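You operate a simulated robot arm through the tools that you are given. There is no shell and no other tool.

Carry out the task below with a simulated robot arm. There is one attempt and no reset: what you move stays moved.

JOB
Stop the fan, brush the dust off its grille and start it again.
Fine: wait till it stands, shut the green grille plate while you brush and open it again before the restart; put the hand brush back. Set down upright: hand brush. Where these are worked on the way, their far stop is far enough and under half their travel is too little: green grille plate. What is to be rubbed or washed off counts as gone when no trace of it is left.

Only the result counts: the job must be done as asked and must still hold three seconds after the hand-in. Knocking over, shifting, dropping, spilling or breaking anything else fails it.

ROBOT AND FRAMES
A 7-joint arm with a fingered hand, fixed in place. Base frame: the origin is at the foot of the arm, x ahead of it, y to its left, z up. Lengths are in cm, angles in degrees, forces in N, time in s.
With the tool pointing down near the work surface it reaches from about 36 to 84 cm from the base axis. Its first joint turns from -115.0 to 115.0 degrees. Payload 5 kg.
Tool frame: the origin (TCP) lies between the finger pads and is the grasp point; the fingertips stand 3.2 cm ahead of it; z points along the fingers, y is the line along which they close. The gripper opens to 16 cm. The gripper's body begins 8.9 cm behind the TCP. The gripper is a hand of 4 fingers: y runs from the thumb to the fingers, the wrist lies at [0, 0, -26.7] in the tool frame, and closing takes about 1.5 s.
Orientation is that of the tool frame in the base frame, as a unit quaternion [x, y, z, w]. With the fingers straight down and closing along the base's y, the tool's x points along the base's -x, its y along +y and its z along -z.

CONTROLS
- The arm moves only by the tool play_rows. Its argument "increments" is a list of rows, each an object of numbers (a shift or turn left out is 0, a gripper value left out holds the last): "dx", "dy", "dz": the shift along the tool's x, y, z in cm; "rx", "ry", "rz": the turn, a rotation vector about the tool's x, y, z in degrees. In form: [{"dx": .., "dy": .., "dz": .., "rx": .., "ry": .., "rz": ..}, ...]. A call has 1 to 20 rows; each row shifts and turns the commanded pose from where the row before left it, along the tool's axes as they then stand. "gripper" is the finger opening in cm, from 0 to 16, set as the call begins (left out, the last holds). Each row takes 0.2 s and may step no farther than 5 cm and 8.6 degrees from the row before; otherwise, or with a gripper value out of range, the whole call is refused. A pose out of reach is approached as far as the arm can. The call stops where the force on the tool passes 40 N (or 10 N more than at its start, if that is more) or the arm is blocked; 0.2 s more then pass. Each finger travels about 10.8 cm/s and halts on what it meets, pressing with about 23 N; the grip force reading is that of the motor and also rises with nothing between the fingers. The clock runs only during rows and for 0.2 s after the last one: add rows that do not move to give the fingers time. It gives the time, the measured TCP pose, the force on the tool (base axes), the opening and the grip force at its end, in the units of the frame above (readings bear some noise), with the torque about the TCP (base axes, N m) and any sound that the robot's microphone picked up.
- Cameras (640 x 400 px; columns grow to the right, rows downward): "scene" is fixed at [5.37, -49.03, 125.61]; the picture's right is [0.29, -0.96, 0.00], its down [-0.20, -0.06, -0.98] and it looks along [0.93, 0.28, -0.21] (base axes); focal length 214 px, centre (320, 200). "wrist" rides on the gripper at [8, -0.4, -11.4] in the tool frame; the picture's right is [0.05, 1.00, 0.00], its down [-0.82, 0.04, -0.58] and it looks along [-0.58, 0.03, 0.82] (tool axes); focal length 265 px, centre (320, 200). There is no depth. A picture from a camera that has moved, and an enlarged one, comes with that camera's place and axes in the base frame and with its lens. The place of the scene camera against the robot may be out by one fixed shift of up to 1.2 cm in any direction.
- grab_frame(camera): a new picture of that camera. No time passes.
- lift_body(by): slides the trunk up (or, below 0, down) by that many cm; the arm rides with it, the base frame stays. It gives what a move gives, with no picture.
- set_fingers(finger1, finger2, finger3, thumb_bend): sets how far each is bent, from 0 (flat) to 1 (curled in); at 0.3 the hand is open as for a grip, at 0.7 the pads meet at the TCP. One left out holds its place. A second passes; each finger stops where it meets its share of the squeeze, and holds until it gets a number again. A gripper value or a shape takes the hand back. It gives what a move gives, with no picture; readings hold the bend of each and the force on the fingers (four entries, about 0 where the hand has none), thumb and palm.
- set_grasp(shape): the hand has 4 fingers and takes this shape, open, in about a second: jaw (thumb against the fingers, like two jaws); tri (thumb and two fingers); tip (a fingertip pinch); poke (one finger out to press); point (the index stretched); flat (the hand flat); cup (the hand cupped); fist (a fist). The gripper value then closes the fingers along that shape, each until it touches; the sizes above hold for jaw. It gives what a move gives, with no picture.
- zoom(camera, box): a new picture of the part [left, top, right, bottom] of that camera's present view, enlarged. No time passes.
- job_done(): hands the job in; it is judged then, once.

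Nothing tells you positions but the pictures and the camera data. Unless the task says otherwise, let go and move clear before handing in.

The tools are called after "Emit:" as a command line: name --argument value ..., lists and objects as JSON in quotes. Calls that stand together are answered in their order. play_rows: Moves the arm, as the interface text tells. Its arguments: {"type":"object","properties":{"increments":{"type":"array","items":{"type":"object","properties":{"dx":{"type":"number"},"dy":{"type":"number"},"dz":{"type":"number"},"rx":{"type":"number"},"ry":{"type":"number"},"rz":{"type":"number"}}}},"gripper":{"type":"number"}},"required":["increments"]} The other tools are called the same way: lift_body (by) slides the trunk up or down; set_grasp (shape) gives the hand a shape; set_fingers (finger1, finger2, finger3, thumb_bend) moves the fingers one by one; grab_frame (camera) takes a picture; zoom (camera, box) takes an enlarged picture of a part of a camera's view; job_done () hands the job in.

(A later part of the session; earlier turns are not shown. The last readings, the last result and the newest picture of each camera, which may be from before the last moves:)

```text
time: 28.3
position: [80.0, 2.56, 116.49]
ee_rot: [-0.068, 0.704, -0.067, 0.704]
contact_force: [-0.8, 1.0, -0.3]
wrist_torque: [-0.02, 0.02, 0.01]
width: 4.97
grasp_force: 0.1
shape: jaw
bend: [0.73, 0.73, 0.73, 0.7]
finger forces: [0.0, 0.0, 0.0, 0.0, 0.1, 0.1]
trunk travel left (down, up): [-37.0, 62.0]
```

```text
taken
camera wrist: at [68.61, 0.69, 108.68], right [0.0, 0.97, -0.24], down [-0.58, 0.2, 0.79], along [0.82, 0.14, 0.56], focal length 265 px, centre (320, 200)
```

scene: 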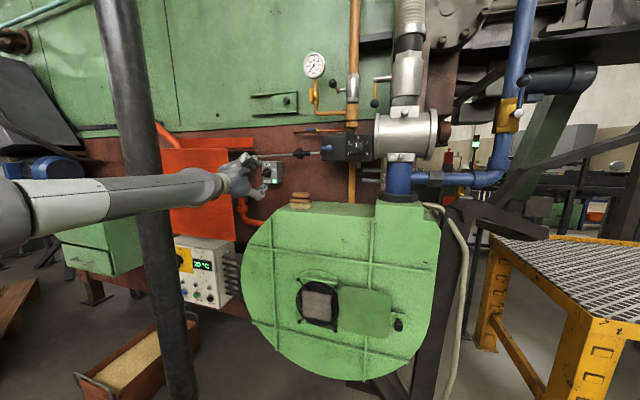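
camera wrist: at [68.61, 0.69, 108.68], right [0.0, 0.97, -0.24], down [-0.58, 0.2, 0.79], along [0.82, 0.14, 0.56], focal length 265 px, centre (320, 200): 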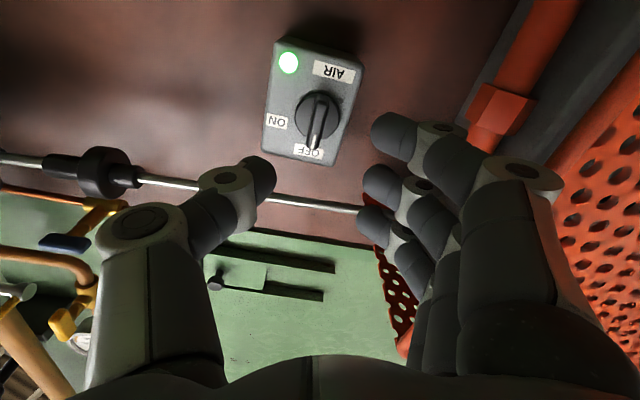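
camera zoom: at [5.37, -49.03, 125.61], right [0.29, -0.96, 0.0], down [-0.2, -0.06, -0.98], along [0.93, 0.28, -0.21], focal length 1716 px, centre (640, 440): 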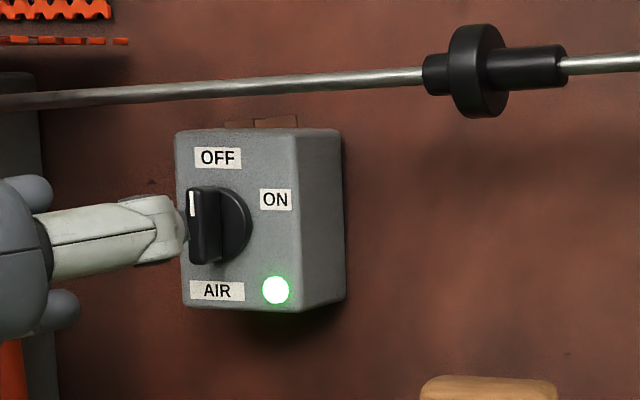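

The knob stands clearly at OFF, and the lamp may only go out once the fan has run down. While time passes I'll move to an open spot in front of the fan housing at about (62, -45, 120), clear of the brush and the control box.

Emit:
play_rows --increments '[{"dz": -4, "rz": 5.5}, {"dz": -4, "rz": 5.5}, {"dx": -0.6, "dy": -4.7}, {"dx": -0.6, "dy": -4.7}, {"dx": -0.6, "dy": -4.7}, {"dx": -0.6, "dy": -4.7}, {"dx": -0.3, "dy": -4.6, "dz": -1.7}, {"dx": -0.3, "dy": -4.6, "dz": -1.7}, {"dx": -0.3, "dy": -4.6, "dz": -1.7}, {"dx": -0.3, "dy": -4.6, "dz": -1.7}, {"dx": -0.3, "dy": -4.6, "dz": -1.7}, {"dx": -0.3, "dy": -4.6, "dz": -1.7}]'

Emit:
grab_frame --camera "scene"

Emit:
grab_frame --camera "wrist"

```text
time: 30.9
position: [62.86, -43.6, 120.82]
ee_rot: [-0.003, 0.707, 0.005, 0.707]
contact_force: [-8.3, -10.1, 1.2]
wrist_torque: [-0.04, 0.0, 0.99]
width: 4.97
grasp_force: 0.0
shape: jaw
bend: [0.73, 0.73, 0.73, 0.7]
finger forces: [0.0, 0.1, 0.1, 0.0, 0.0, 0.0]
out of reach, approached as far as the arm can: row 2
trunk travel left (down, up): [-37.0, 62.0]
```

```text
taken
```

scene: 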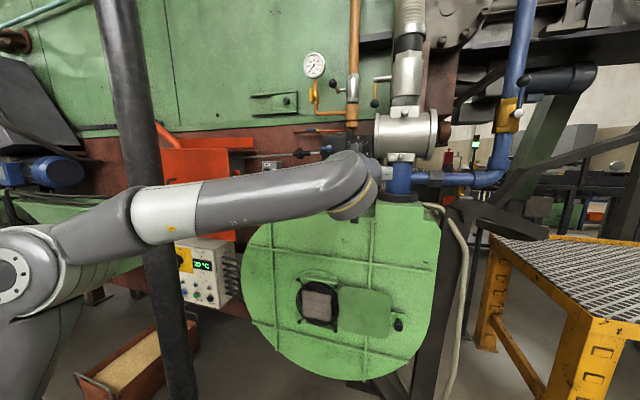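

```text
taken
camera wrist: at [51.41, -44.07, 112.72], right [-0.01, 1.0, -0.05], down [-0.58, 0.03, 0.82], along [0.82, 0.04, 0.58], focal length 265 px, centre (320, 200)
```

wrist: 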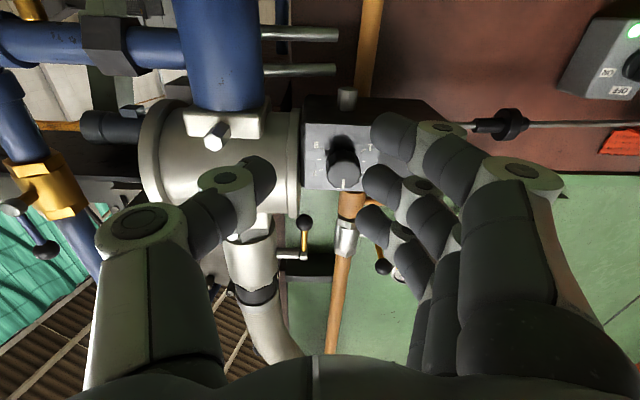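

Emit:
play_rows --increments '[{}, {}]'

Emit:
zoom --camera "wrist" --box '[520, 0, 640, 120]'

Emit:
zoom --camera "scene" --box '[240, 140, 400, 220]'

```text
time: 31.5
position: [62.67, -43.87, 120.82]
ee_rot: [0.0, 0.707, 0.0, 0.707]
contact_force: [0.8, -0.8, -0.3]
wrist_torque: [0.0, -0.01, 0.05]
width: 5.01
grasp_force: 0.1
shape: jaw
bend: [0.73, 0.73, 0.73, 0.7]
finger forces: [0.1, 0.0, 0.1, 0.0, 0.0, 0.1]
trunk travel left (down, up): [-37.0, 62.0]
```

```text
3.33 times, centred on (580, 60) of wrist
camera zoom: at [51.13, -44.28, 112.75], right [0.0, 1.0, -0.05], down [-0.58, 0.04, 0.82], along [0.82, 0.03, 0.58], focal length 885 px, centre (-547, 667)
```

zoom: 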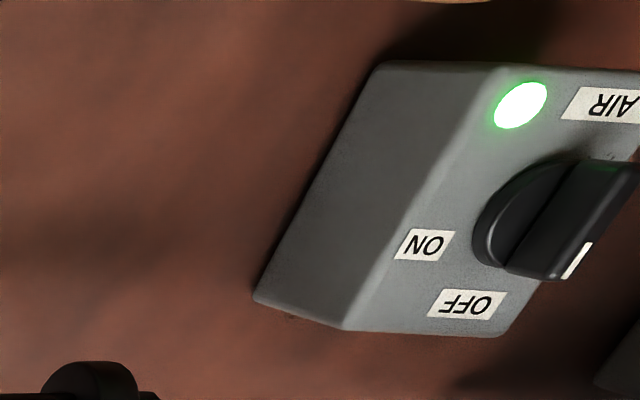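

```text
4.00 times, centred on (320, 180) of scene
camera zoom: at [5.37, -49.03, 125.61], right [0.29, -0.96, 0.0], down [-0.2, -0.06, -0.98], along [0.93, 0.28, -0.21], focal length 858 px, centre (320, 280)
```

zoom: 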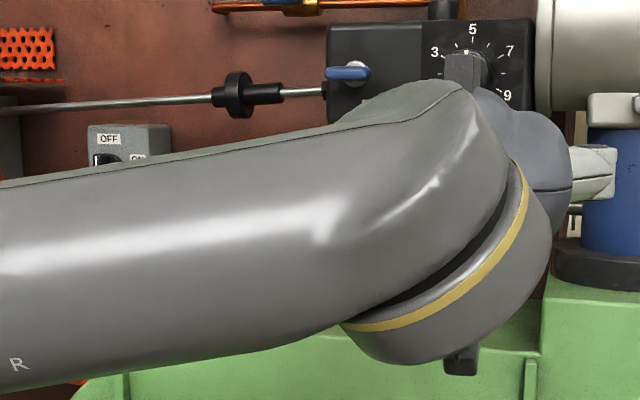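

There is no contact, and the lamp is still lit. I'll lower the trunk fully here in front of the housing and check the lamp again.

Emit:
lift_body --by -37

Emit:
grab_frame --camera "scene"

Emit:
grab_frame --camera "wrist"

```text
time: 35.1
position: [62.56, -43.8, 83.84]
ee_rot: [-0.001, 0.707, 0.0, 0.707]
contact_force: [-0.1, 0.0, -0.3]
wrist_torque: [0.0, -0.03, 0.0]
width: 5.01
grasp_force: 0.0
shape: jaw
bend: [0.73, 0.73, 0.73, 0.7]
finger forces: [0.0, 0.0, 0.0, 0.0, 0.0, 0.0]
trunk travel left (down, up): [0.0, 99.0]
```

```text
taken
```

scene: 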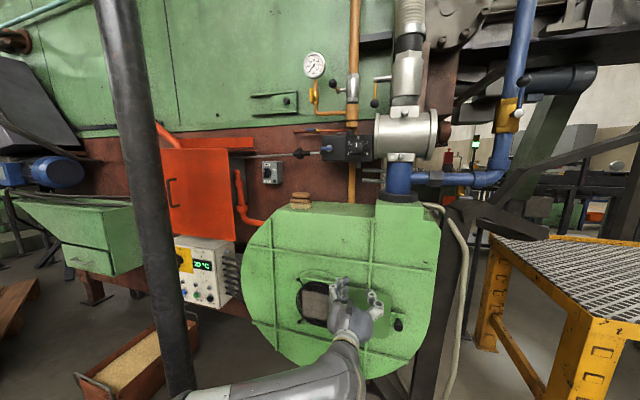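

```text
taken
camera wrist: at [51.13, -44.26, 75.76], right [0.0, 1.0, -0.05], down [-0.58, 0.04, 0.82], along [0.82, 0.03, 0.58], focal length 265 px, centre (320, 200)
```

wrist: 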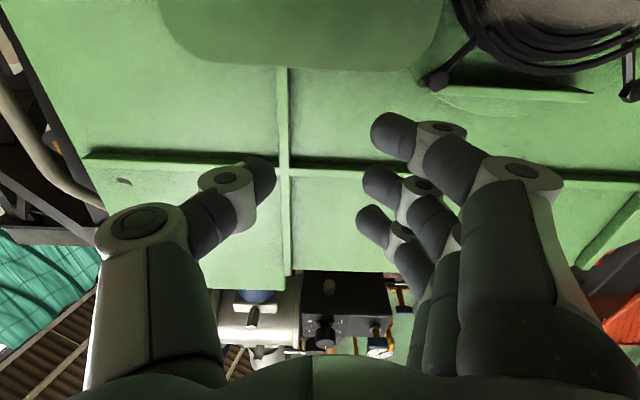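

Emit:
zoom --camera "scene" --box '[250, 150, 300, 200]'

Emit:
zoom --camera "scene" --box '[280, 260, 420, 350]'

```text
8.00 times, centred on (275, 175) of scene
camera zoom: at [5.37, -49.03, 125.61], right [0.29, -0.96, 0.0], down [-0.2, -0.06, -0.98], along [0.93, 0.28, -0.21], focal length 1716 px, centre (680, 400)
```

zoom: 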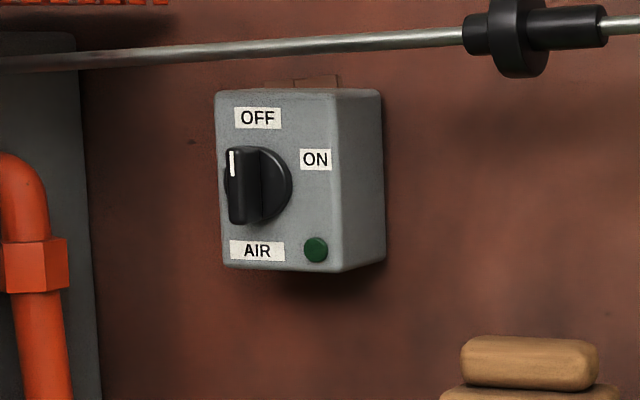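

```text
4.44 times, centred on (350, 305) of scene
camera zoom: at [5.37, -49.03, 125.61], right [0.29, -0.96, 0.0], down [-0.2, -0.06, -0.98], along [0.93, 0.28, -0.21], focal length 953 px, centre (187, -267)
```

zoom: 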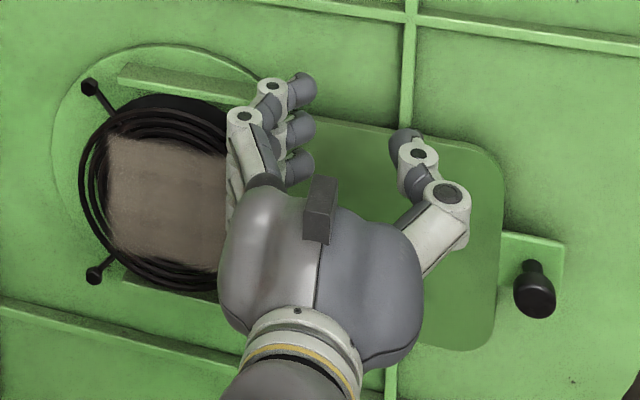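

The AIR lamp has gone dark, so the fan has stopped. Next I'll roll the hand 90° and bring it in front of the plate's black knob at about (69, -56.4, 71) to look at it from the side.

Emit:
play_rows --increments '[{"dx": 1.15, "dy": -1.15, "dz": -0.2, "rz": 8.18}, {"dx": 0.97, "dy": -1.3, "dz": -0.2, "rz": 8.18}, {"dx": 0.78, "dy": -1.43, "dz": -0.2, "rz": 8.18}, {"dx": 0.57, "dy": -1.52, "dz": -0.2, "rz": 8.18}, {"dx": 0.35, "dy": -1.59, "dz": -0.2, "rz": 8.18}, {"dx": 0.12, "dy": -1.62, "dz": -0.2, "rz": 8.18}, {"dx": -0.12, "dy": -1.62, "dz": -0.2, "rz": 8.18}, {"dx": -0.35, "dy": -1.59, "dz": -0.2, "rz": 8.18}, {"dx": -0.57, "dy": -1.52, "dz": -0.2, "rz": 8.18}, {"dx": -0.78, "dy": -1.43, "dz": -0.2, "rz": 8.18}, {"dx": -0.97, "dy": -1.3, "dz": -0.2, "rz": 8.18}]'

Emit:
grab_frame --camera "scene"

Emit:
grab_frame --camera "wrist"

```text
time: 37.5
position: [60.39, -56.4, 71.08]
ee_rot: [0.5, 0.501, 0.5, 0.499]
contact_force: [0.0, 1.0, 0.3]
wrist_torque: [0.0, 0.02, -0.01]
width: 4.99
grasp_force: 0.1
shape: jaw
bend: [0.73, 0.73, 0.73, 0.7]
finger forces: [0.0, 0.0, 0.0, 0.1, 0.0, 0.0]
trunk travel left (down, up): [0.0, 99.0]
```

```text
taken
```

scene: 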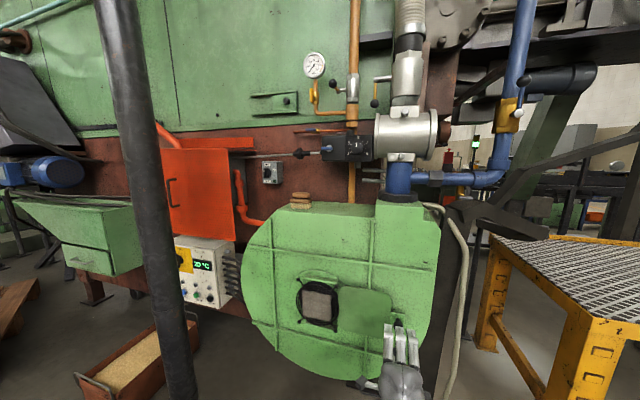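

```text
taken
camera wrist: at [48.96, -48.47, 70.65], right [0.0, 0.05, 1.0], down [-0.58, -0.82, 0.04], along [0.82, -0.58, 0.03], focal length 265 px, centre (320, 200)
```

wrist: 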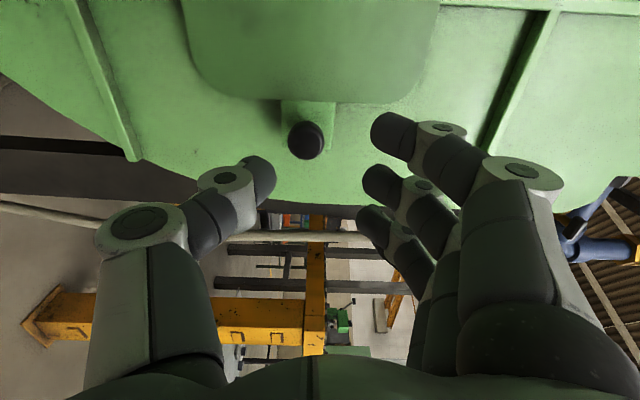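

The knob's head reads at about (69, -56.9, 70). I'll align to it and move in until the fingers straddle it.

Emit:
play_rows --increments '[{"dx": -0.5, "dy": -1.1, "dz": 2.0}, {"dz": 2.0}, {"dz": 1.5}]'

Emit:
grab_frame --camera "wrist"

Emit:
zoom --camera "scene" --box '[340, 280, 440, 380]'

```text
time: 38.3
position: [65.9, -57.03, 69.96]
ee_rot: [0.5, 0.5, 0.501, 0.499]
contact_force: [-0.6, 0.8, -0.2]
wrist_torque: [-0.02, 0.02, 0.02]
width: 5.0
grasp_force: 0.1
shape: jaw
bend: [0.73, 0.73, 0.73, 0.7]
finger forces: [0.0, 0.1, 0.0, 0.0, 0.0, 0.0]
trunk travel left (down, up): [0.0, 99.0]
```

```text
taken
camera wrist: at [54.42, -48.94, 69.57], right [0.0, 0.05, 1.0], down [-0.58, -0.82, 0.04], along [0.82, -0.58, 0.03], focal length 265 px, centre (320, 200)
```

wrist: 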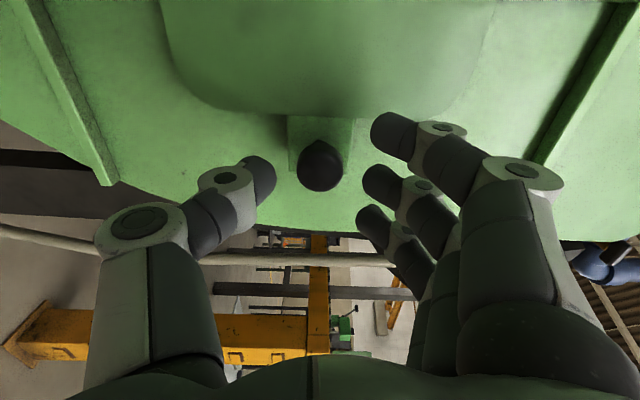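

```text
4.00 times, centred on (390, 330) of scene
camera zoom: at [5.37, -49.03, 125.61], right [0.29, -0.96, 0.0], down [-0.2, -0.06, -0.98], along [0.93, 0.28, -0.21], focal length 858 px, centre (40, -320)
```

zoom: 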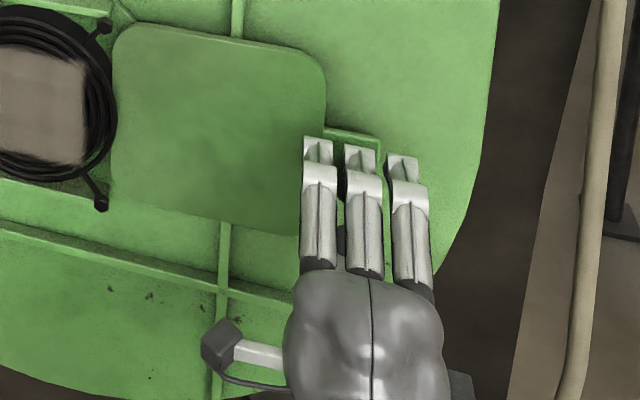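

Emit:
play_rows --increments '[{"dz": 1.0}, {"dx": -0.2, "dz": 1.0}]'

Emit:
grab_frame --camera "wrist"

```text
time: 38.9
position: [67.82, -57.13, 70.06]
ee_rot: [0.5, 0.5, 0.5, 0.5]
contact_force: [0.2, 0.0, 0.6]
wrist_torque: [0.01, 0.02, -0.01]
width: 5.01
grasp_force: 0.0
shape: jaw
bend: [0.73, 0.73, 0.73, 0.7]
finger forces: [0.0, 0.1, 0.0, 0.0, 0.1, 0.0]
trunk travel left (down, up): [0.0, 99.0]
```

```text
taken
camera wrist: at [56.37, -49.15, 69.61], right [0.0, 0.05, 1.0], down [-0.58, -0.82, 0.04], along [0.82, -0.58, 0.03], focal length 265 px, centre (320, 200)
```

wrist: 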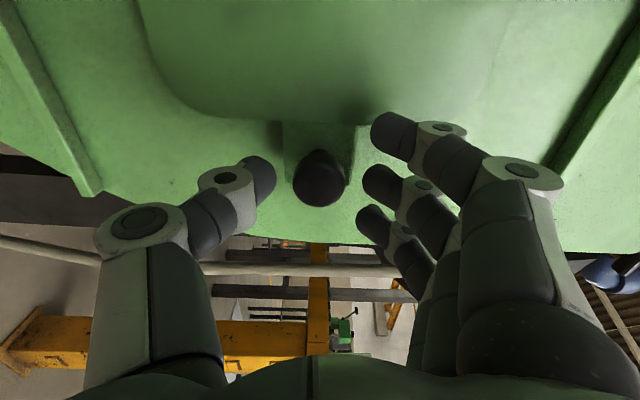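

Emit:
play_rows --increments '[{"dz": 0.4}, {}, {}, {}, {}, {}]' --gripper 1.5

Emit:
grab_frame --camera "wrist"

```text
time: 40.3
position: [68.24, -57.26, 69.84]
ee_rot: [0.501, 0.5, 0.501, 0.498]
contact_force: [-5.3, -0.4, -13.7]
wrist_torque: [-0.03, 0.16, -0.04]
width: 0.94
grasp_force: 23.3
shape: jaw
bend: [0.68, 0.72, 0.68, 0.7]
finger forces: [0.0, 9.9, 0.0, 0.0, 23.0, 0.1]
trunk travel left (down, up): [0.0, 99.0]
```

```text
taken
camera wrist: at [56.81, -49.22, 69.39], right [0.0, 0.05, 1.0], down [-0.58, -0.82, 0.04], along [0.82, -0.58, 0.03], focal length 265 px, centre (320, 200)
```

wrist: 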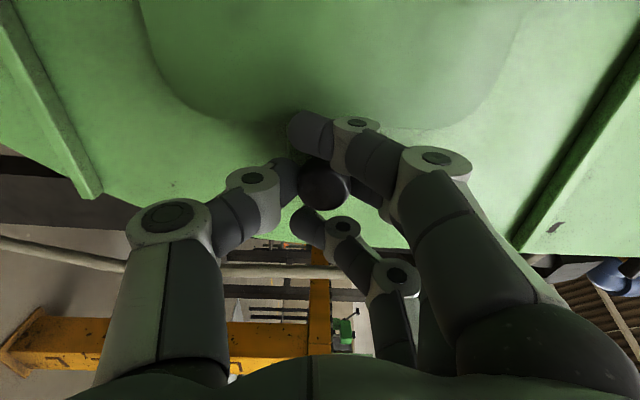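

The thumb and middle finger hold the knob, with the other fingers on either side. I'll slide the plate left.

Emit:
play_rows --increments '[{"dx": 2.0}, {"dx": 2.0}, {"dx": 2.0}, {"dx": 2.0}, {"dx": 2.0}, {"dx": 2.0}]'

Emit:
zoom --camera "scene" --box '[280, 260, 430, 370]'

```text
time: 41.7
position: [68.3, -45.13, 69.98]
ee_rot: [0.5, 0.501, 0.5, 0.499]
contact_force: [-12.8, -0.2, -18.8]
wrist_torque: [0.02, 0.43, 0.05]
width: 1.02
grasp_force: 22.9
shape: jaw
bend: [0.68, 0.72, 0.68, 0.71]
finger forces: [0.1, 8.9, 0.0, 0.0, 27.1, 0.0]
trunk travel left (down, up): [0.0, 99.0]
```

```text
3.64 times, centred on (355, 315) of scene
camera zoom: at [5.37, -49.03, 125.61], right [0.29, -0.96, 0.0], down [-0.2, -0.06, -0.98], along [0.93, 0.28, -0.21], focal length 780 px, centre (193, -218)
```

zoom: 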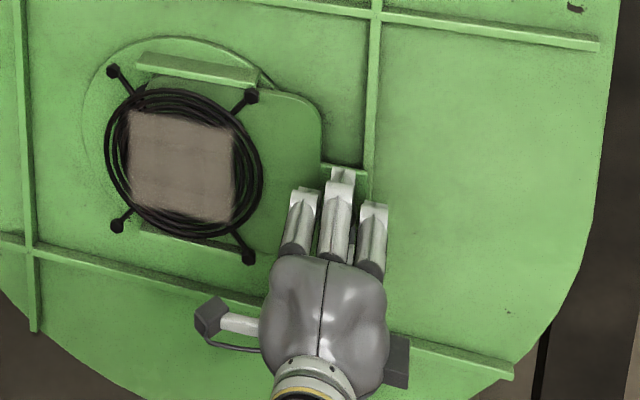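

The plate is sliding behind the grille rings. I'll continue to its far stop in small steps.

Emit:
play_rows --increments '[{"dx": 1.0}, {"dx": 1.0}, {"dx": 1.0}, {"dx": 0.7}]'

Emit:
zoom --camera "scene" --box '[280, 260, 430, 370]'

Emit:
grab_frame --camera "wrist"

```text
time: 42.7
position: [68.25, -41.52, 69.97]
ee_rot: [0.5, 0.5, 0.5, 0.5]
contact_force: [-10.1, -1.4, -16.4]
wrist_torque: [-0.03, 0.33, -0.03]
width: 1.03
grasp_force: 22.7
shape: jaw
bend: [0.68, 0.72, 0.68, 0.7]
finger forces: [0.0, 9.6, 0.0, 0.0, 25.3, 0.0]
trunk travel left (down, up): [0.0, 99.0]
```

```text
3.64 times, centred on (355, 315) of scene
camera zoom: at [5.37, -49.03, 125.61], right [0.29, -0.96, 0.0], down [-0.2, -0.06, -0.98], along [0.93, 0.28, -0.21], focal length 780 px, centre (193, -218)
```

zoom: 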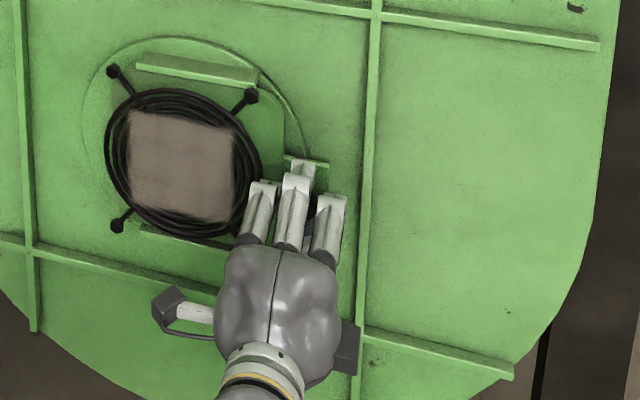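

```text
taken
camera wrist: at [56.83, -33.38, 69.51], right [0.0, 0.05, 1.0], down [-0.58, -0.82, 0.04], along [0.82, -0.57, 0.03], focal length 265 px, centre (320, 200)
```

wrist: 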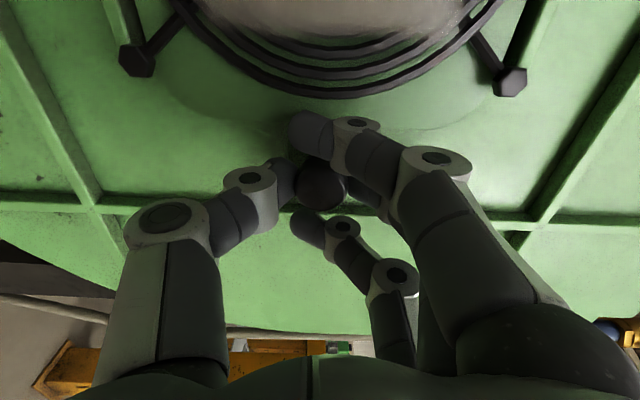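

Emit:
play_rows --increments '[{"dx": 0.5}, {"dx": 0.5}, {"dx": 0.5}]'

Emit:
grab_frame --camera "wrist"

```text
time: 43.5
position: [68.21, -40.27, 69.89]
ee_rot: [0.503, 0.499, 0.499, 0.499]
contact_force: [1.3, -13.6, -14.8]
wrist_torque: [-0.1, 0.21, -0.21]
width: 0.99
grasp_force: 22.8
shape: jaw
bend: [0.68, 0.72, 0.68, 0.7]
finger forces: [0.0, 9.1, 0.0, 0.0, 23.9, 0.0]
trunk travel left (down, up): [0.0, 99.0]
```

```text
taken
camera wrist: at [56.81, -32.07, 69.53], right [0.0, 0.05, 1.0], down [-0.58, -0.81, 0.04], along [0.81, -0.58, 0.03], focal length 265 px, centre (320, 200)
```

wrist: 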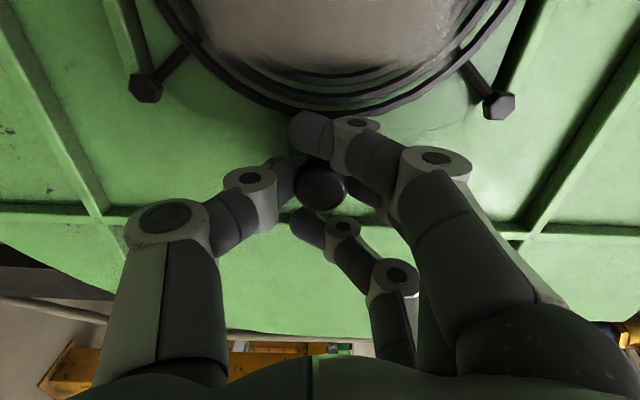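

Emit:
zoom --camera "scene" --box '[285, 265, 385, 345]'

Emit:
zoom --camera "wrist" --box '[240, 60, 440, 240]'

```text
5.00 times, centred on (335, 305) of scene
camera zoom: at [5.37, -49.03, 125.61], right [0.29, -0.96, 0.0], down [-0.2, -0.06, -0.98], along [0.93, 0.28, -0.21], focal length 1072 px, centre (245, -325)
```

zoom: 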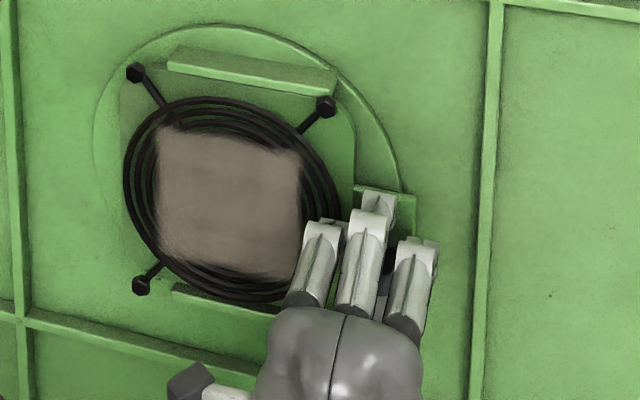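

```text
2.22 times, centred on (340, 150) of wrist
camera zoom: at [56.81, -32.07, 69.53], right [0.0, 0.05, 1.0], down [-0.58, -0.81, 0.04], along [0.81, -0.58, 0.03], focal length 590 px, centre (276, 311)
```

zoom: 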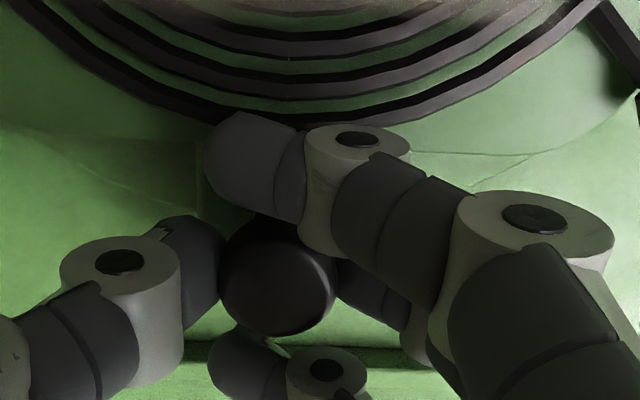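

The plate now covers the whole opening behind the rings and pushes back at its far stop. I'll ease off, open the fingers and back straight out.

Emit:
play_rows --increments '[{"dx": -0.3}, {}, {}, {}, {}]' --gripper 5.5

Emit:
play_rows --increments '[{"dz": -2}, {"dz": -3}, {"dz": -3}]'

Emit:
grab_frame --camera "wrist"

Emit:
zoom --camera "scene" --box '[280, 255, 400, 345]'

```text
time: 44.7
position: [68.23, -40.2, 70.25]
ee_rot: [0.499, 0.5, 0.5, 0.5]
contact_force: [-15.4, 4.6, -1.2]
wrist_torque: [-0.11, -0.37, 0.67]
width: 5.38
grasp_force: 0.0
shape: jaw
bend: [0.77, 0.73, 0.73, 0.7]
finger forces: [15.6, 0.1, 0.1, 0.0, 0.0, 0.1]
trunk travel left (down, up): [0.0, 99.0]
```

```text
time: 45.5
position: [60.28, -40.03, 70.06]
ee_rot: [0.499, 0.501, 0.501, 0.499]
contact_force: [0.7, 0.5, 0.1]
wrist_torque: [-0.01, -0.04, 0.02]
width: 5.47
grasp_force: 0.0
shape: jaw
bend: [0.73, 0.73, 0.73, 0.7]
finger forces: [0.0, 0.1, 0.0, 0.0, 0.0, 0.0]
trunk travel left (down, up): [0.0, 99.0]
```

```text
taken
camera wrist: at [48.77, -32.11, 69.59], right [0.0, 0.05, 1.0], down [-0.58, -0.82, 0.04], along [0.82, -0.57, 0.03], focal length 265 px, centre (320, 200)
```

wrist: 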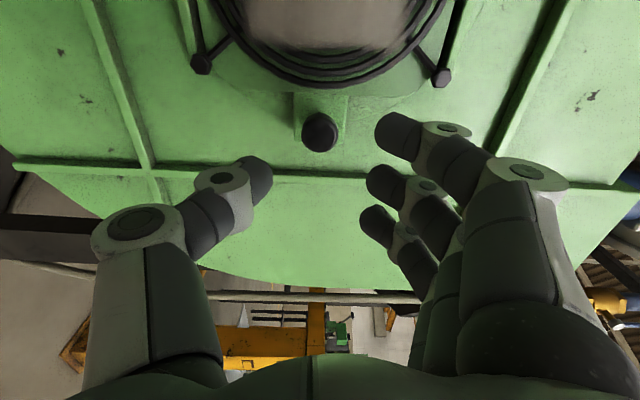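

```text
4.44 times, centred on (340, 300) of scene
camera zoom: at [5.37, -49.03, 125.61], right [0.29, -0.96, 0.0], down [-0.2, -0.06, -0.98], along [0.93, 0.28, -0.21], focal length 953 px, centre (231, -244)
```

zoom: 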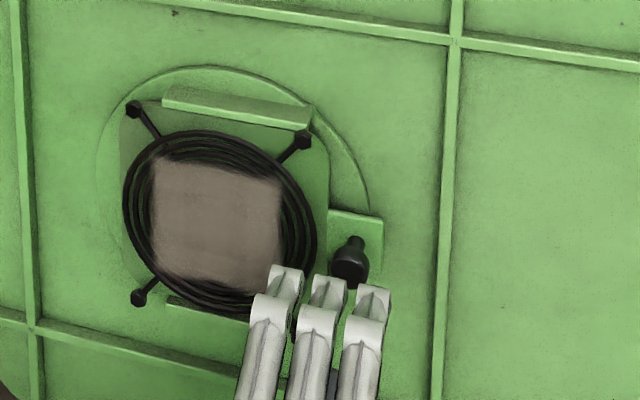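

The plate is shut, so the brush comes next. I'll keep this roll, raise the trunk, pitch the hand mostly downward, and take the brush across its narrow side from above while leaning back toward the robot to clear the rod.

Emit:
lift_body --by 65

Emit:
play_rows --increments '[{"rx": 8.2}, {"rx": 8.2}, {"rx": 8.2}, {"rx": 8.2}, {"rx": 8.2}, {"rx": 8.2}, {"rx": 8.2}, {"rx": 8.2}]' --gripper 8

Emit:
grab_frame --camera "scene"

Emit:
grab_frame --camera "wrist"

```text
refused: 65 is not a number from -40 to 40
```

```text
time: 47.3
position: [60.36, -40.2, 70.13]
ee_rot: [0.674, 0.674, 0.215, 0.214]
contact_force: [0.6, 0.5, -0.6]
wrist_torque: [0.01, -0.02, -0.01]
width: 7.94
grasp_force: 0.1
shape: jaw
bend: [0.72, 0.72, 0.72, 0.7]
finger forces: [0.0, 0.0, 0.0, 0.0, 0.1, 0.0]
out of reach, approached as far as the arm can: row 8
trunk travel left (down, up): [0.0, 99.0]
```

```text
taken
```

scene: 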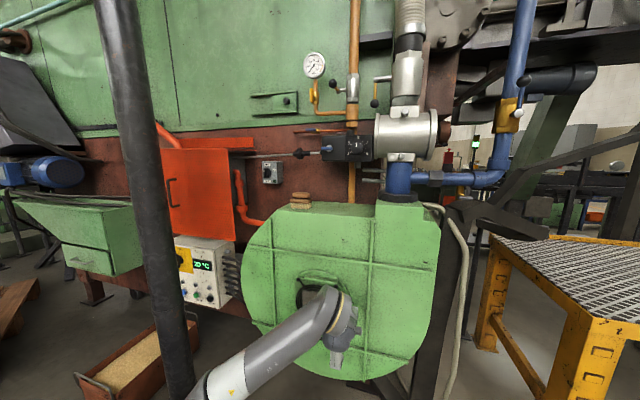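

```text
taken
camera wrist: at [53.29, -32.18, 79.07], right [0.81, 0.05, 0.58], down [-0.3, -0.82, 0.5], along [0.5, -0.58, -0.65], focal length 265 px, centre (320, 200)
```

wrist: 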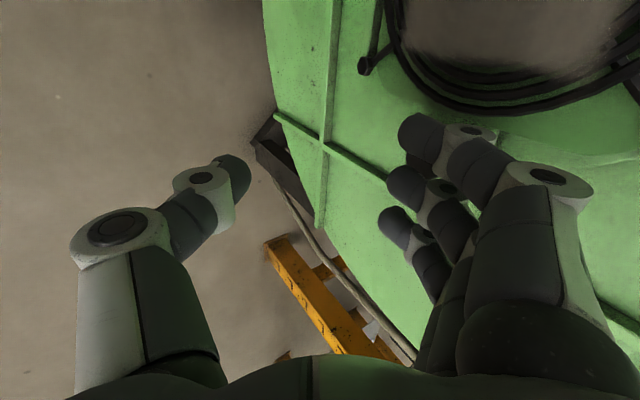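

The trunk only moves 40 cm at a time, so that lift was refused and the pitch happened down here without touching anything. I'll raise the trunk in two steps.

Emit:
lift_body --by 40

Emit:
lift_body --by 30

Emit:
grab_frame --camera "scene"

Emit:
grab_frame --camera "wrist"

```text
time: 51.1
position: [60.22, -40.28, 110.05]
ee_rot: [0.673, 0.674, 0.215, 0.215]
contact_force: [-0.3, -0.5, 0.1]
wrist_torque: [-0.01, -0.05, -0.05]
width: 7.95
grasp_force: 0.0
shape: jaw
bend: [0.72, 0.72, 0.72, 0.7]
finger forces: [0.0, 0.0, 0.0, 0.0, 0.1, 0.0]
trunk travel left (down, up): [-40.0, 59.0]
```

```text
time: 54.1
position: [60.25, -40.28, 140.02]
ee_rot: [0.674, 0.674, 0.215, 0.214]
contact_force: [0.6, 0.4, -0.5]
wrist_torque: [-0.01, 0.01, -0.01]
width: 7.91
grasp_force: 0.1
shape: jaw
bend: [0.72, 0.72, 0.72, 0.7]
finger forces: [0.1, 0.0, 0.0, 0.0, 0.1, 0.0]
trunk travel left (down, up): [-70.0, 29.0]
```

```text
taken
```

scene: 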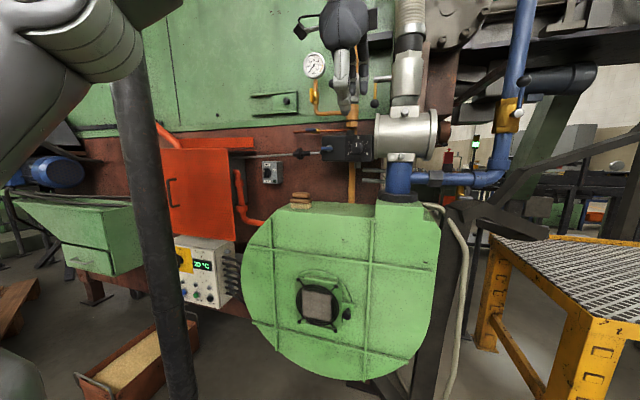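

```text
taken
camera wrist: at [53.28, -32.21, 149.06], right [0.81, 0.05, 0.58], down [-0.3, -0.82, 0.5], along [0.5, -0.58, -0.65], focal length 265 px, centre (320, 200)
```

wrist: 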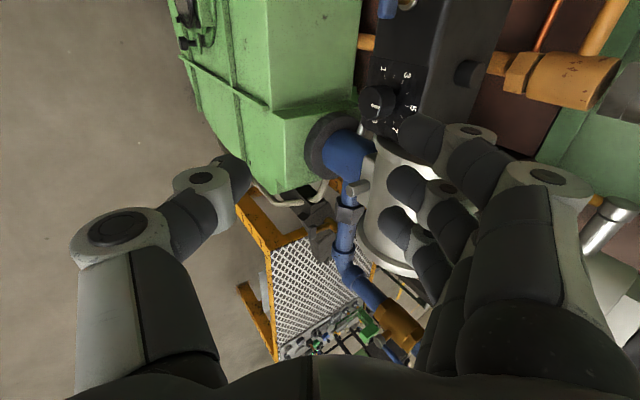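

The trunk is up and the hand is at (60, -40, 140), pitched 55° down. I'll move left to the brush's y, stay in front of the box and lever, and pitch a little further.

Emit:
play_rows --increments '[{"dx": 4.26, "dy": -0.22, "dz": 2.3}, {"dx": 4.26, "dy": -0.22, "dz": 2.3}, {"dx": 4.26, "dy": -0.22, "dz": 2.3}, {"dx": 4.26, "dy": -0.22, "dz": 2.3}, {"dx": 4.26, "dy": -0.22, "dz": 2.3}]'

Emit:
play_rows --increments '[{"rx": 6.5}, {"rx": 6.5}]'

Emit:
grab_frame --camera "wrist"

Emit:
grab_frame --camera "scene"

```text
time: 55.3
position: [66.05, -18.71, 129.94]
ee_rot: [0.672, 0.675, 0.213, 0.216]
contact_force: [0.8, 0.1, 0.1]
wrist_torque: [-0.04, 0.01, -0.03]
width: 7.95
grasp_force: 0.1
shape: jaw
bend: [0.72, 0.72, 0.72, 0.7]
finger forces: [0.0, 0.1, 0.0, 0.0, 0.0, 0.0]
trunk travel left (down, up): [-70.0, 29.0]
```

```text
time: 55.9
position: [66.18, -19.1, 129.4]
ee_rot: [0.697, 0.689, 0.145, 0.137]
contact_force: [0.8, 1.9, 0.5]
wrist_torque: [-0.09, 0.03, -0.02]
width: 7.93
grasp_force: 0.0
shape: jaw
bend: [0.72, 0.72, 0.72, 0.7]
finger forces: [0.0, 0.0, 0.0, 0.0, 0.0, 0.0]
out of reach, approached as far as the arm can: row 2
trunk travel left (down, up): [-70.0, 29.0]
```

```text
taken
camera wrist: at [61.28, -11.17, 139.8], right [0.92, 0.04, 0.39], down [-0.19, -0.82, 0.54], along [0.34, -0.57, -0.75], focal length 265 px, centre (320, 200)
```

wrist: 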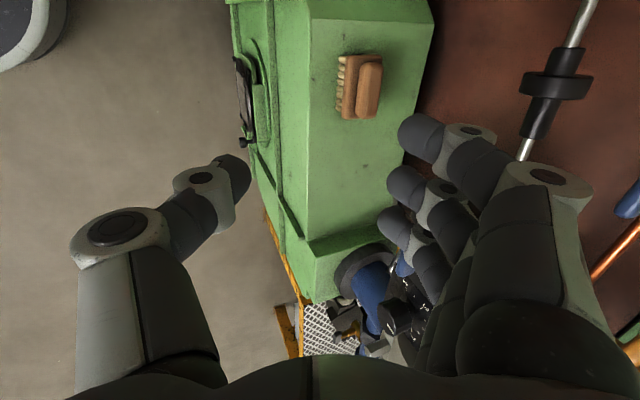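

```text
taken
```

scene: 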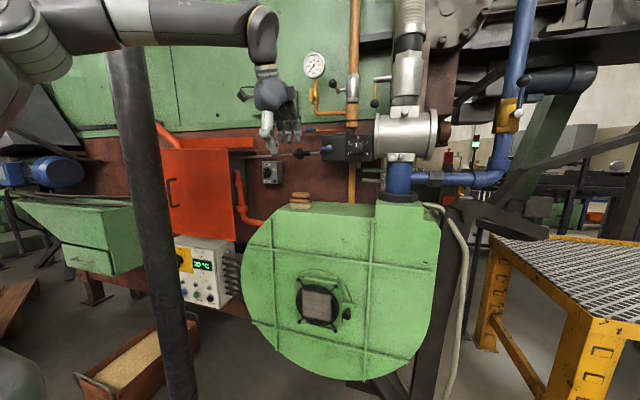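

The brush shows clearly ahead, its long side along y, with the handle near (81.1, -18.8, 109.4). I'll move to a hover point about 8 cm back along the tool axis.

Emit:
play_rows --increments '[{"dy": 1.62, "dz": 3.67}, {"dy": 1.62, "dz": 3.67}, {"dy": 1.62, "dz": 3.67}, {"dy": 1.62, "dz": 3.67}, {}]'

Emit:
grab_frame --camera "wrist"

Emit:
zoom --camera "scene" --box '[230, 100, 370, 220]'

```text
time: 57.1
position: [77.24, -19.21, 118.67]
ee_rot: [0.693, 0.695, 0.137, 0.137]
contact_force: [0.4, 0.4, 0.0]
wrist_torque: [0.0, 0.02, 0.0]
width: 7.96
grasp_force: 0.1
shape: jaw
bend: [0.72, 0.72, 0.72, 0.7]
finger forces: [0.1, 0.0, 0.0, 0.0, 0.1, 0.1]
trunk travel left (down, up): [-70.0, 29.0]
```

```text
taken
camera wrist: at [72.47, -11.23, 128.95], right [0.92, 0.05, 0.38], down [-0.18, -0.81, 0.55], along [0.34, -0.58, -0.74], focal length 265 px, centre (320, 200)
```

wrist: 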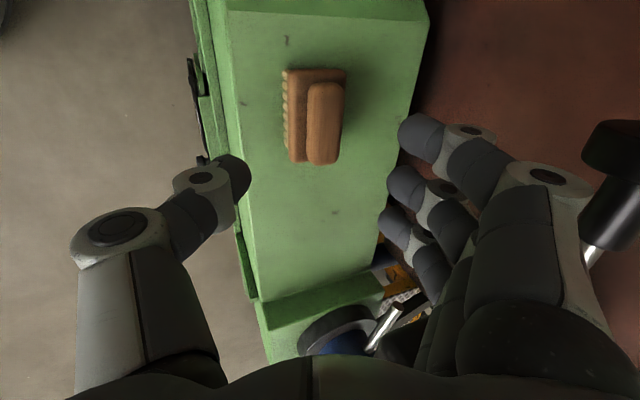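

```text
3.33 times, centred on (300, 160) of scene
camera zoom: at [5.37, -49.03, 125.61], right [0.29, -0.96, 0.0], down [-0.2, -0.06, -0.98], along [0.93, 0.28, -0.21], focal length 715 px, centre (387, 333)
```

zoom: 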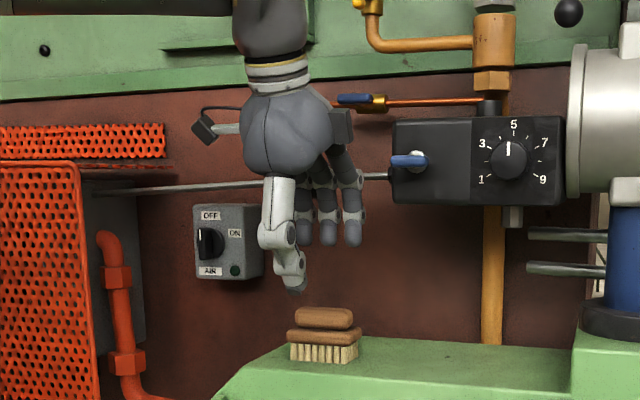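

The tool axis nearly meets the handle. I'll steepen the pitch by 7°, centre over the handle and start down.

Emit:
play_rows --increments '[{"rx": 3.5}, {"rx": 3.5}, {"dx": 0.5, "dy": 1.78}, {"dz": 2.5}, {"dz": 2.0}, {}]' --gripper 7

Emit:
grab_frame --camera "wrist"

Emit:
zoom --camera "scene" --box '[260, 120, 340, 220]'

```text
time: 58.5
position: [78.98, -19.27, 114.45]
ee_rot: [0.693, 0.694, 0.136, 0.138]
contact_force: [-0.5, -0.1, -0.2]
wrist_torque: [0.03, 0.0, -0.01]
width: 7.09
grasp_force: 0.1
shape: jaw
bend: [0.73, 0.73, 0.73, 0.7]
finger forces: [0.1, 0.1, 0.0, 0.0, 0.0, 0.0]
out of reach, approached as far as the arm can: row 1, 2, 3
trunk travel left (down, up): [-70.0, 29.0]
```

```text
taken
camera wrist: at [74.14, -11.16, 124.75], right [0.92, 0.05, 0.38], down [-0.18, -0.82, 0.55], along [0.34, -0.58, -0.74], focal length 265 px, centre (320, 200)
```

wrist: 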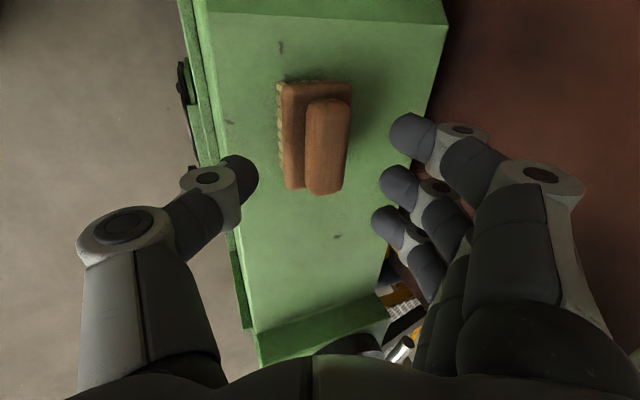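

```text
4.00 times, centred on (300, 170) of scene
camera zoom: at [5.37, -49.03, 125.61], right [0.29, -0.96, 0.0], down [-0.2, -0.06, -0.98], along [0.93, 0.28, -0.21], focal length 858 px, centre (400, 320)
```

zoom: 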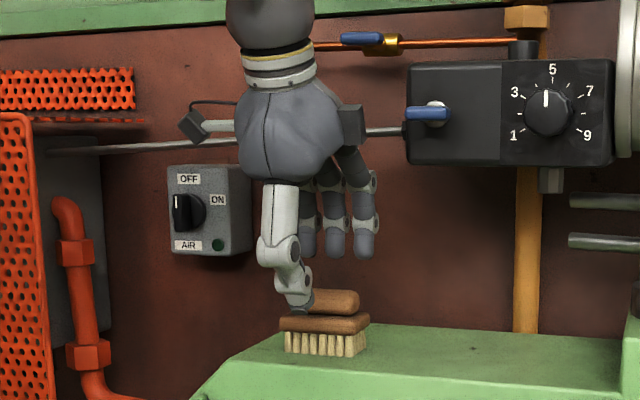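

The arm can't pitch further here, so I'll use this 22° lean. I'll shift 0.8 left and 0.5 outward, then descend over the handle with a 6 cm opening.

Emit:
play_rows --increments '[{"dx": 0.8, "dy": 0.5}, {"dz": 1.5}, {"dz": 1.3}, {}]' --gripper 6.2

Emit:
grab_frame --camera "wrist"

Emit:
zoom --camera "scene" --box '[260, 140, 340, 220]'

```text
time: 59.5
position: [80.53, -18.4, 112.11]
ee_rot: [0.692, 0.695, 0.137, 0.138]
contact_force: [-0.6, 0.7, -0.4]
wrist_torque: [-0.01, 0.01, -0.02]
width: 6.31
grasp_force: 0.0
shape: jaw
bend: [0.73, 0.73, 0.73, 0.7]
finger forces: [0.0, 0.0, 0.0, 0.0, 0.0, 0.0]
trunk travel left (down, up): [-70.0, 29.0]
```

```text
taken
camera wrist: at [75.75, -10.39, 122.4], right [0.92, 0.05, 0.38], down [-0.18, -0.82, 0.55], along [0.34, -0.58, -0.74], focal length 265 px, centre (320, 200)
```

wrist: 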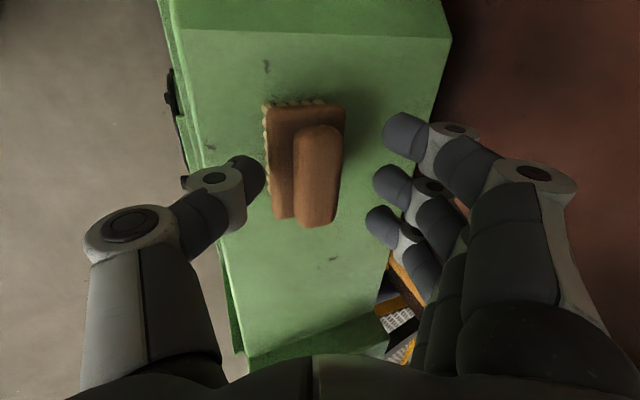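

```text
5.00 times, centred on (300, 180) of scene
camera zoom: at [5.37, -49.03, 125.61], right [0.29, -0.96, 0.0], down [-0.2, -0.06, -0.98], along [0.93, 0.28, -0.21], focal length 1072 px, centre (420, 300)
```

zoom: 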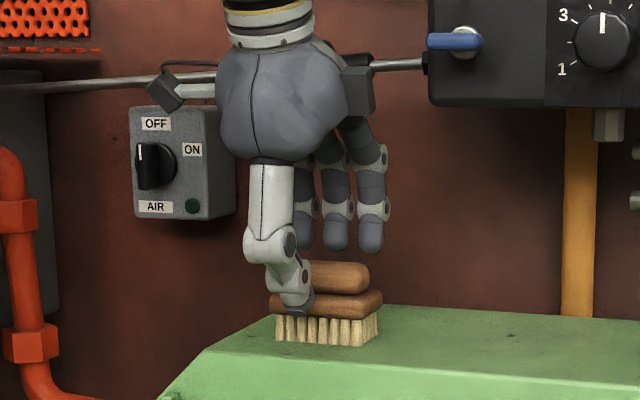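

The fingers are centred over the brush. I'll go down the last 1.7 cm and close.

Emit:
play_rows --increments '[{"dz": 0.9}, {"dz": 0.8}, {}]'

Emit:
zoom --camera "scene" --box '[270, 160, 330, 220]'

Emit:
zoom --camera "wrist" --box '[200, 80, 440, 260]'

```text
time: 60.3
position: [81.21, -18.44, 110.43]
ee_rot: [0.693, 0.695, 0.137, 0.138]
contact_force: [0.2, 0.6, -0.4]
wrist_torque: [0.01, 0.05, 0.0]
width: 6.27
grasp_force: 0.0
shape: jaw
bend: [0.73, 0.73, 0.73, 0.7]
finger forces: [0.0, 0.0, 0.1, 0.1, 0.6, 0.1]
trunk travel left (down, up): [-70.0, 29.0]
```

```text
6.67 times, centred on (300, 190) of scene
camera zoom: at [5.37, -49.03, 125.61], right [0.29, -0.96, 0.0], down [-0.2, -0.06, -0.98], along [0.93, 0.28, -0.21], focal length 1430 px, centre (453, 267)
```

zoom: 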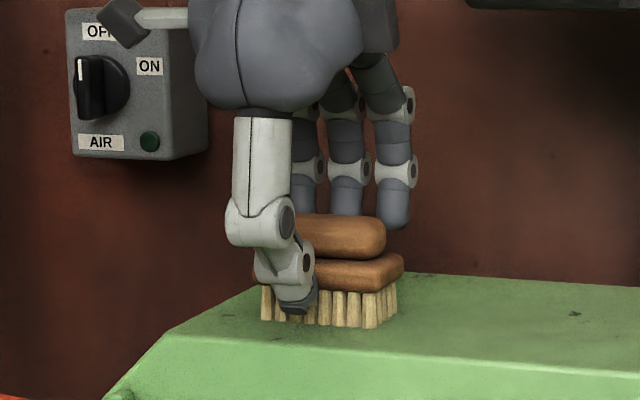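

```text
2.22 times, centred on (320, 170) of wrist
camera zoom: at [76.42, -10.44, 120.73], right [0.92, 0.05, 0.38], down [-0.18, -0.82, 0.55], along [0.34, -0.58, -0.74], focal length 590 px, centre (320, 267)
```

zoom: 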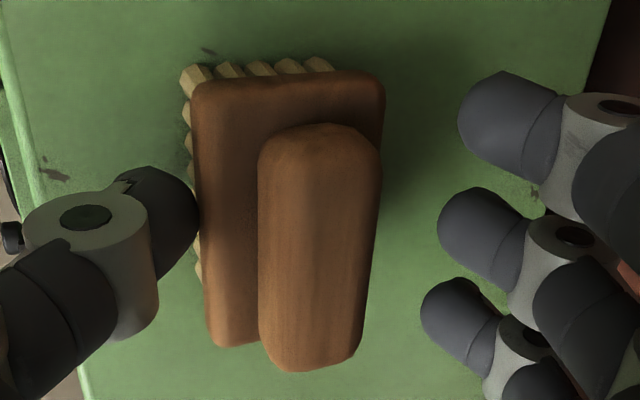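

Emit:
play_rows --increments '[{}, {}, {}, {}, {}, {}]' --gripper 1

Emit:
zoom --camera "scene" --box '[270, 160, 330, 220]'

Emit:
zoom --camera "wrist" --box '[200, 80, 440, 260]'

```text
time: 61.7
position: [81.23, -18.51, 110.46]
ee_rot: [0.693, 0.694, 0.137, 0.138]
contact_force: [-0.2, 1.4, 0.6]
wrist_torque: [0.1, 0.03, 0.02]
width: 3.47
grasp_force: 23.0
shape: jaw
bend: [0.73, 0.73, 0.73, 0.7]
finger forces: [9.3, 7.0, 6.3, 0.0, 19.0, 0.0]
trunk travel left (down, up): [-70.0, 29.0]
```

```text
6.67 times, centred on (300, 190) of scene
camera zoom: at [5.37, -49.03, 125.61], right [0.29, -0.96, 0.0], down [-0.2, -0.06, -0.98], along [0.93, 0.28, -0.21], focal length 1430 px, centre (453, 267)
```

zoom: 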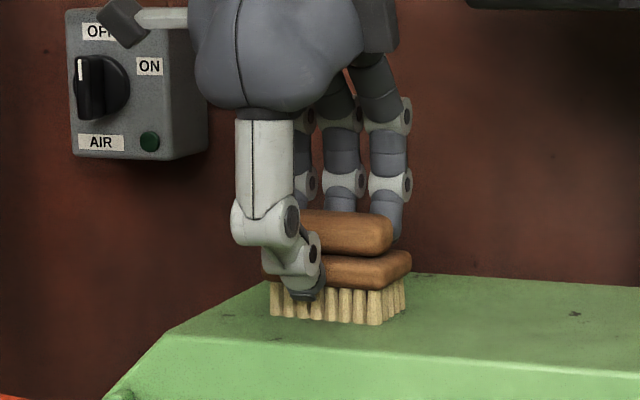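

```text
2.22 times, centred on (320, 170) of wrist
camera zoom: at [76.41, -10.43, 120.74], right [0.92, 0.05, 0.38], down [-0.18, -0.81, 0.55], along [0.34, -0.58, -0.74], focal length 590 px, centre (320, 267)
```

zoom: 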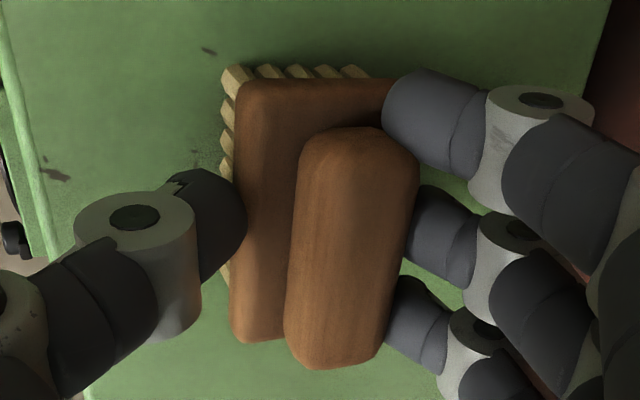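

All three fingers and the thumb hold the brush. I'll lift it slightly to test the grip.

Emit:
play_rows --increments '[{"dz": -1.0}, {"dz": -1.0}, {"dz": -1.0}, {"dz": -2.0}, {}]'

Emit:
zoom --camera "scene" --box '[260, 140, 340, 220]'

Emit:
zoom --camera "wrist" --box '[200, 80, 440, 260]'

```text
time: 62.9
position: [79.41, -18.43, 114.91]
ee_rot: [0.693, 0.694, 0.137, 0.137]
contact_force: [-0.2, 0.6, -1.1]
wrist_torque: [-0.01, -0.01, -0.01]
width: 3.48
grasp_force: 23.1
shape: jaw
bend: [0.73, 0.73, 0.73, 0.7]
finger forces: [9.1, 6.8, 6.0, 0.1, 18.4, 0.0]
trunk travel left (down, up): [-70.0, 29.0]
```

```text
5.00 times, centred on (300, 180) of scene
camera zoom: at [5.37, -49.03, 125.61], right [0.29, -0.96, 0.0], down [-0.2, -0.06, -0.98], along [0.93, 0.28, -0.21], focal length 1072 px, centre (420, 300)
```

zoom: 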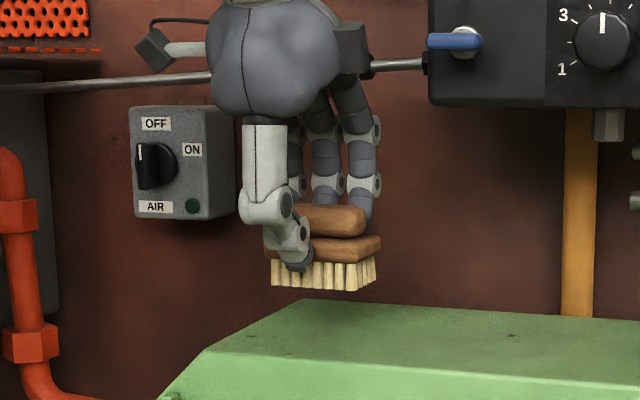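

```text
2.22 times, centred on (320, 170) of wrist
camera zoom: at [74.54, -10.43, 125.29], right [0.92, 0.05, 0.38], down [-0.18, -0.82, 0.55], along [0.34, -0.58, -0.74], focal length 590 px, centre (320, 267)
```

zoom: 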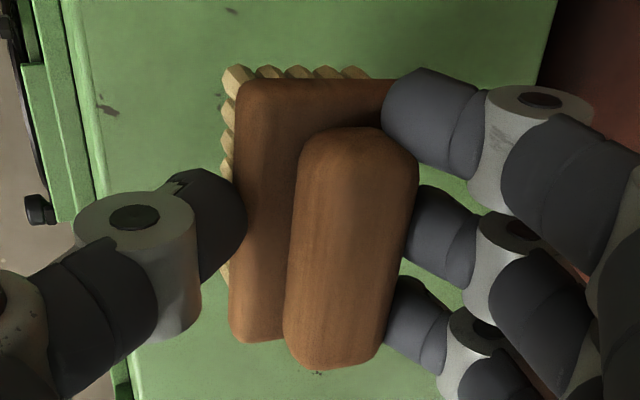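

The brush is held firmly with the bristles still pointing straight down. I'll retrace my path away from the shelf.

Emit:
play_rows --increments '[{"dy": -1.33, "dz": -3.81}, {"dy": -1.33, "dz": -3.81}, {"dy": -1.33, "dz": -3.81}, {"dy": -1.33, "dz": -3.81}, {"dy": -1.33, "dz": -3.81}, {}]'

```text
time: 64.3
position: [65.78, -18.47, 129.92]
ee_rot: [0.693, 0.694, 0.137, 0.137]
contact_force: [0.3, -0.9, -1.3]
wrist_torque: [0.0, 0.02, 0.02]
width: 3.47
grasp_force: 23.0
shape: jaw
bend: [0.73, 0.73, 0.73, 0.7]
finger forces: [9.3, 6.8, 6.0, 0.0, 18.4, 0.1]
trunk travel left (down, up): [-70.0, 29.0]
```

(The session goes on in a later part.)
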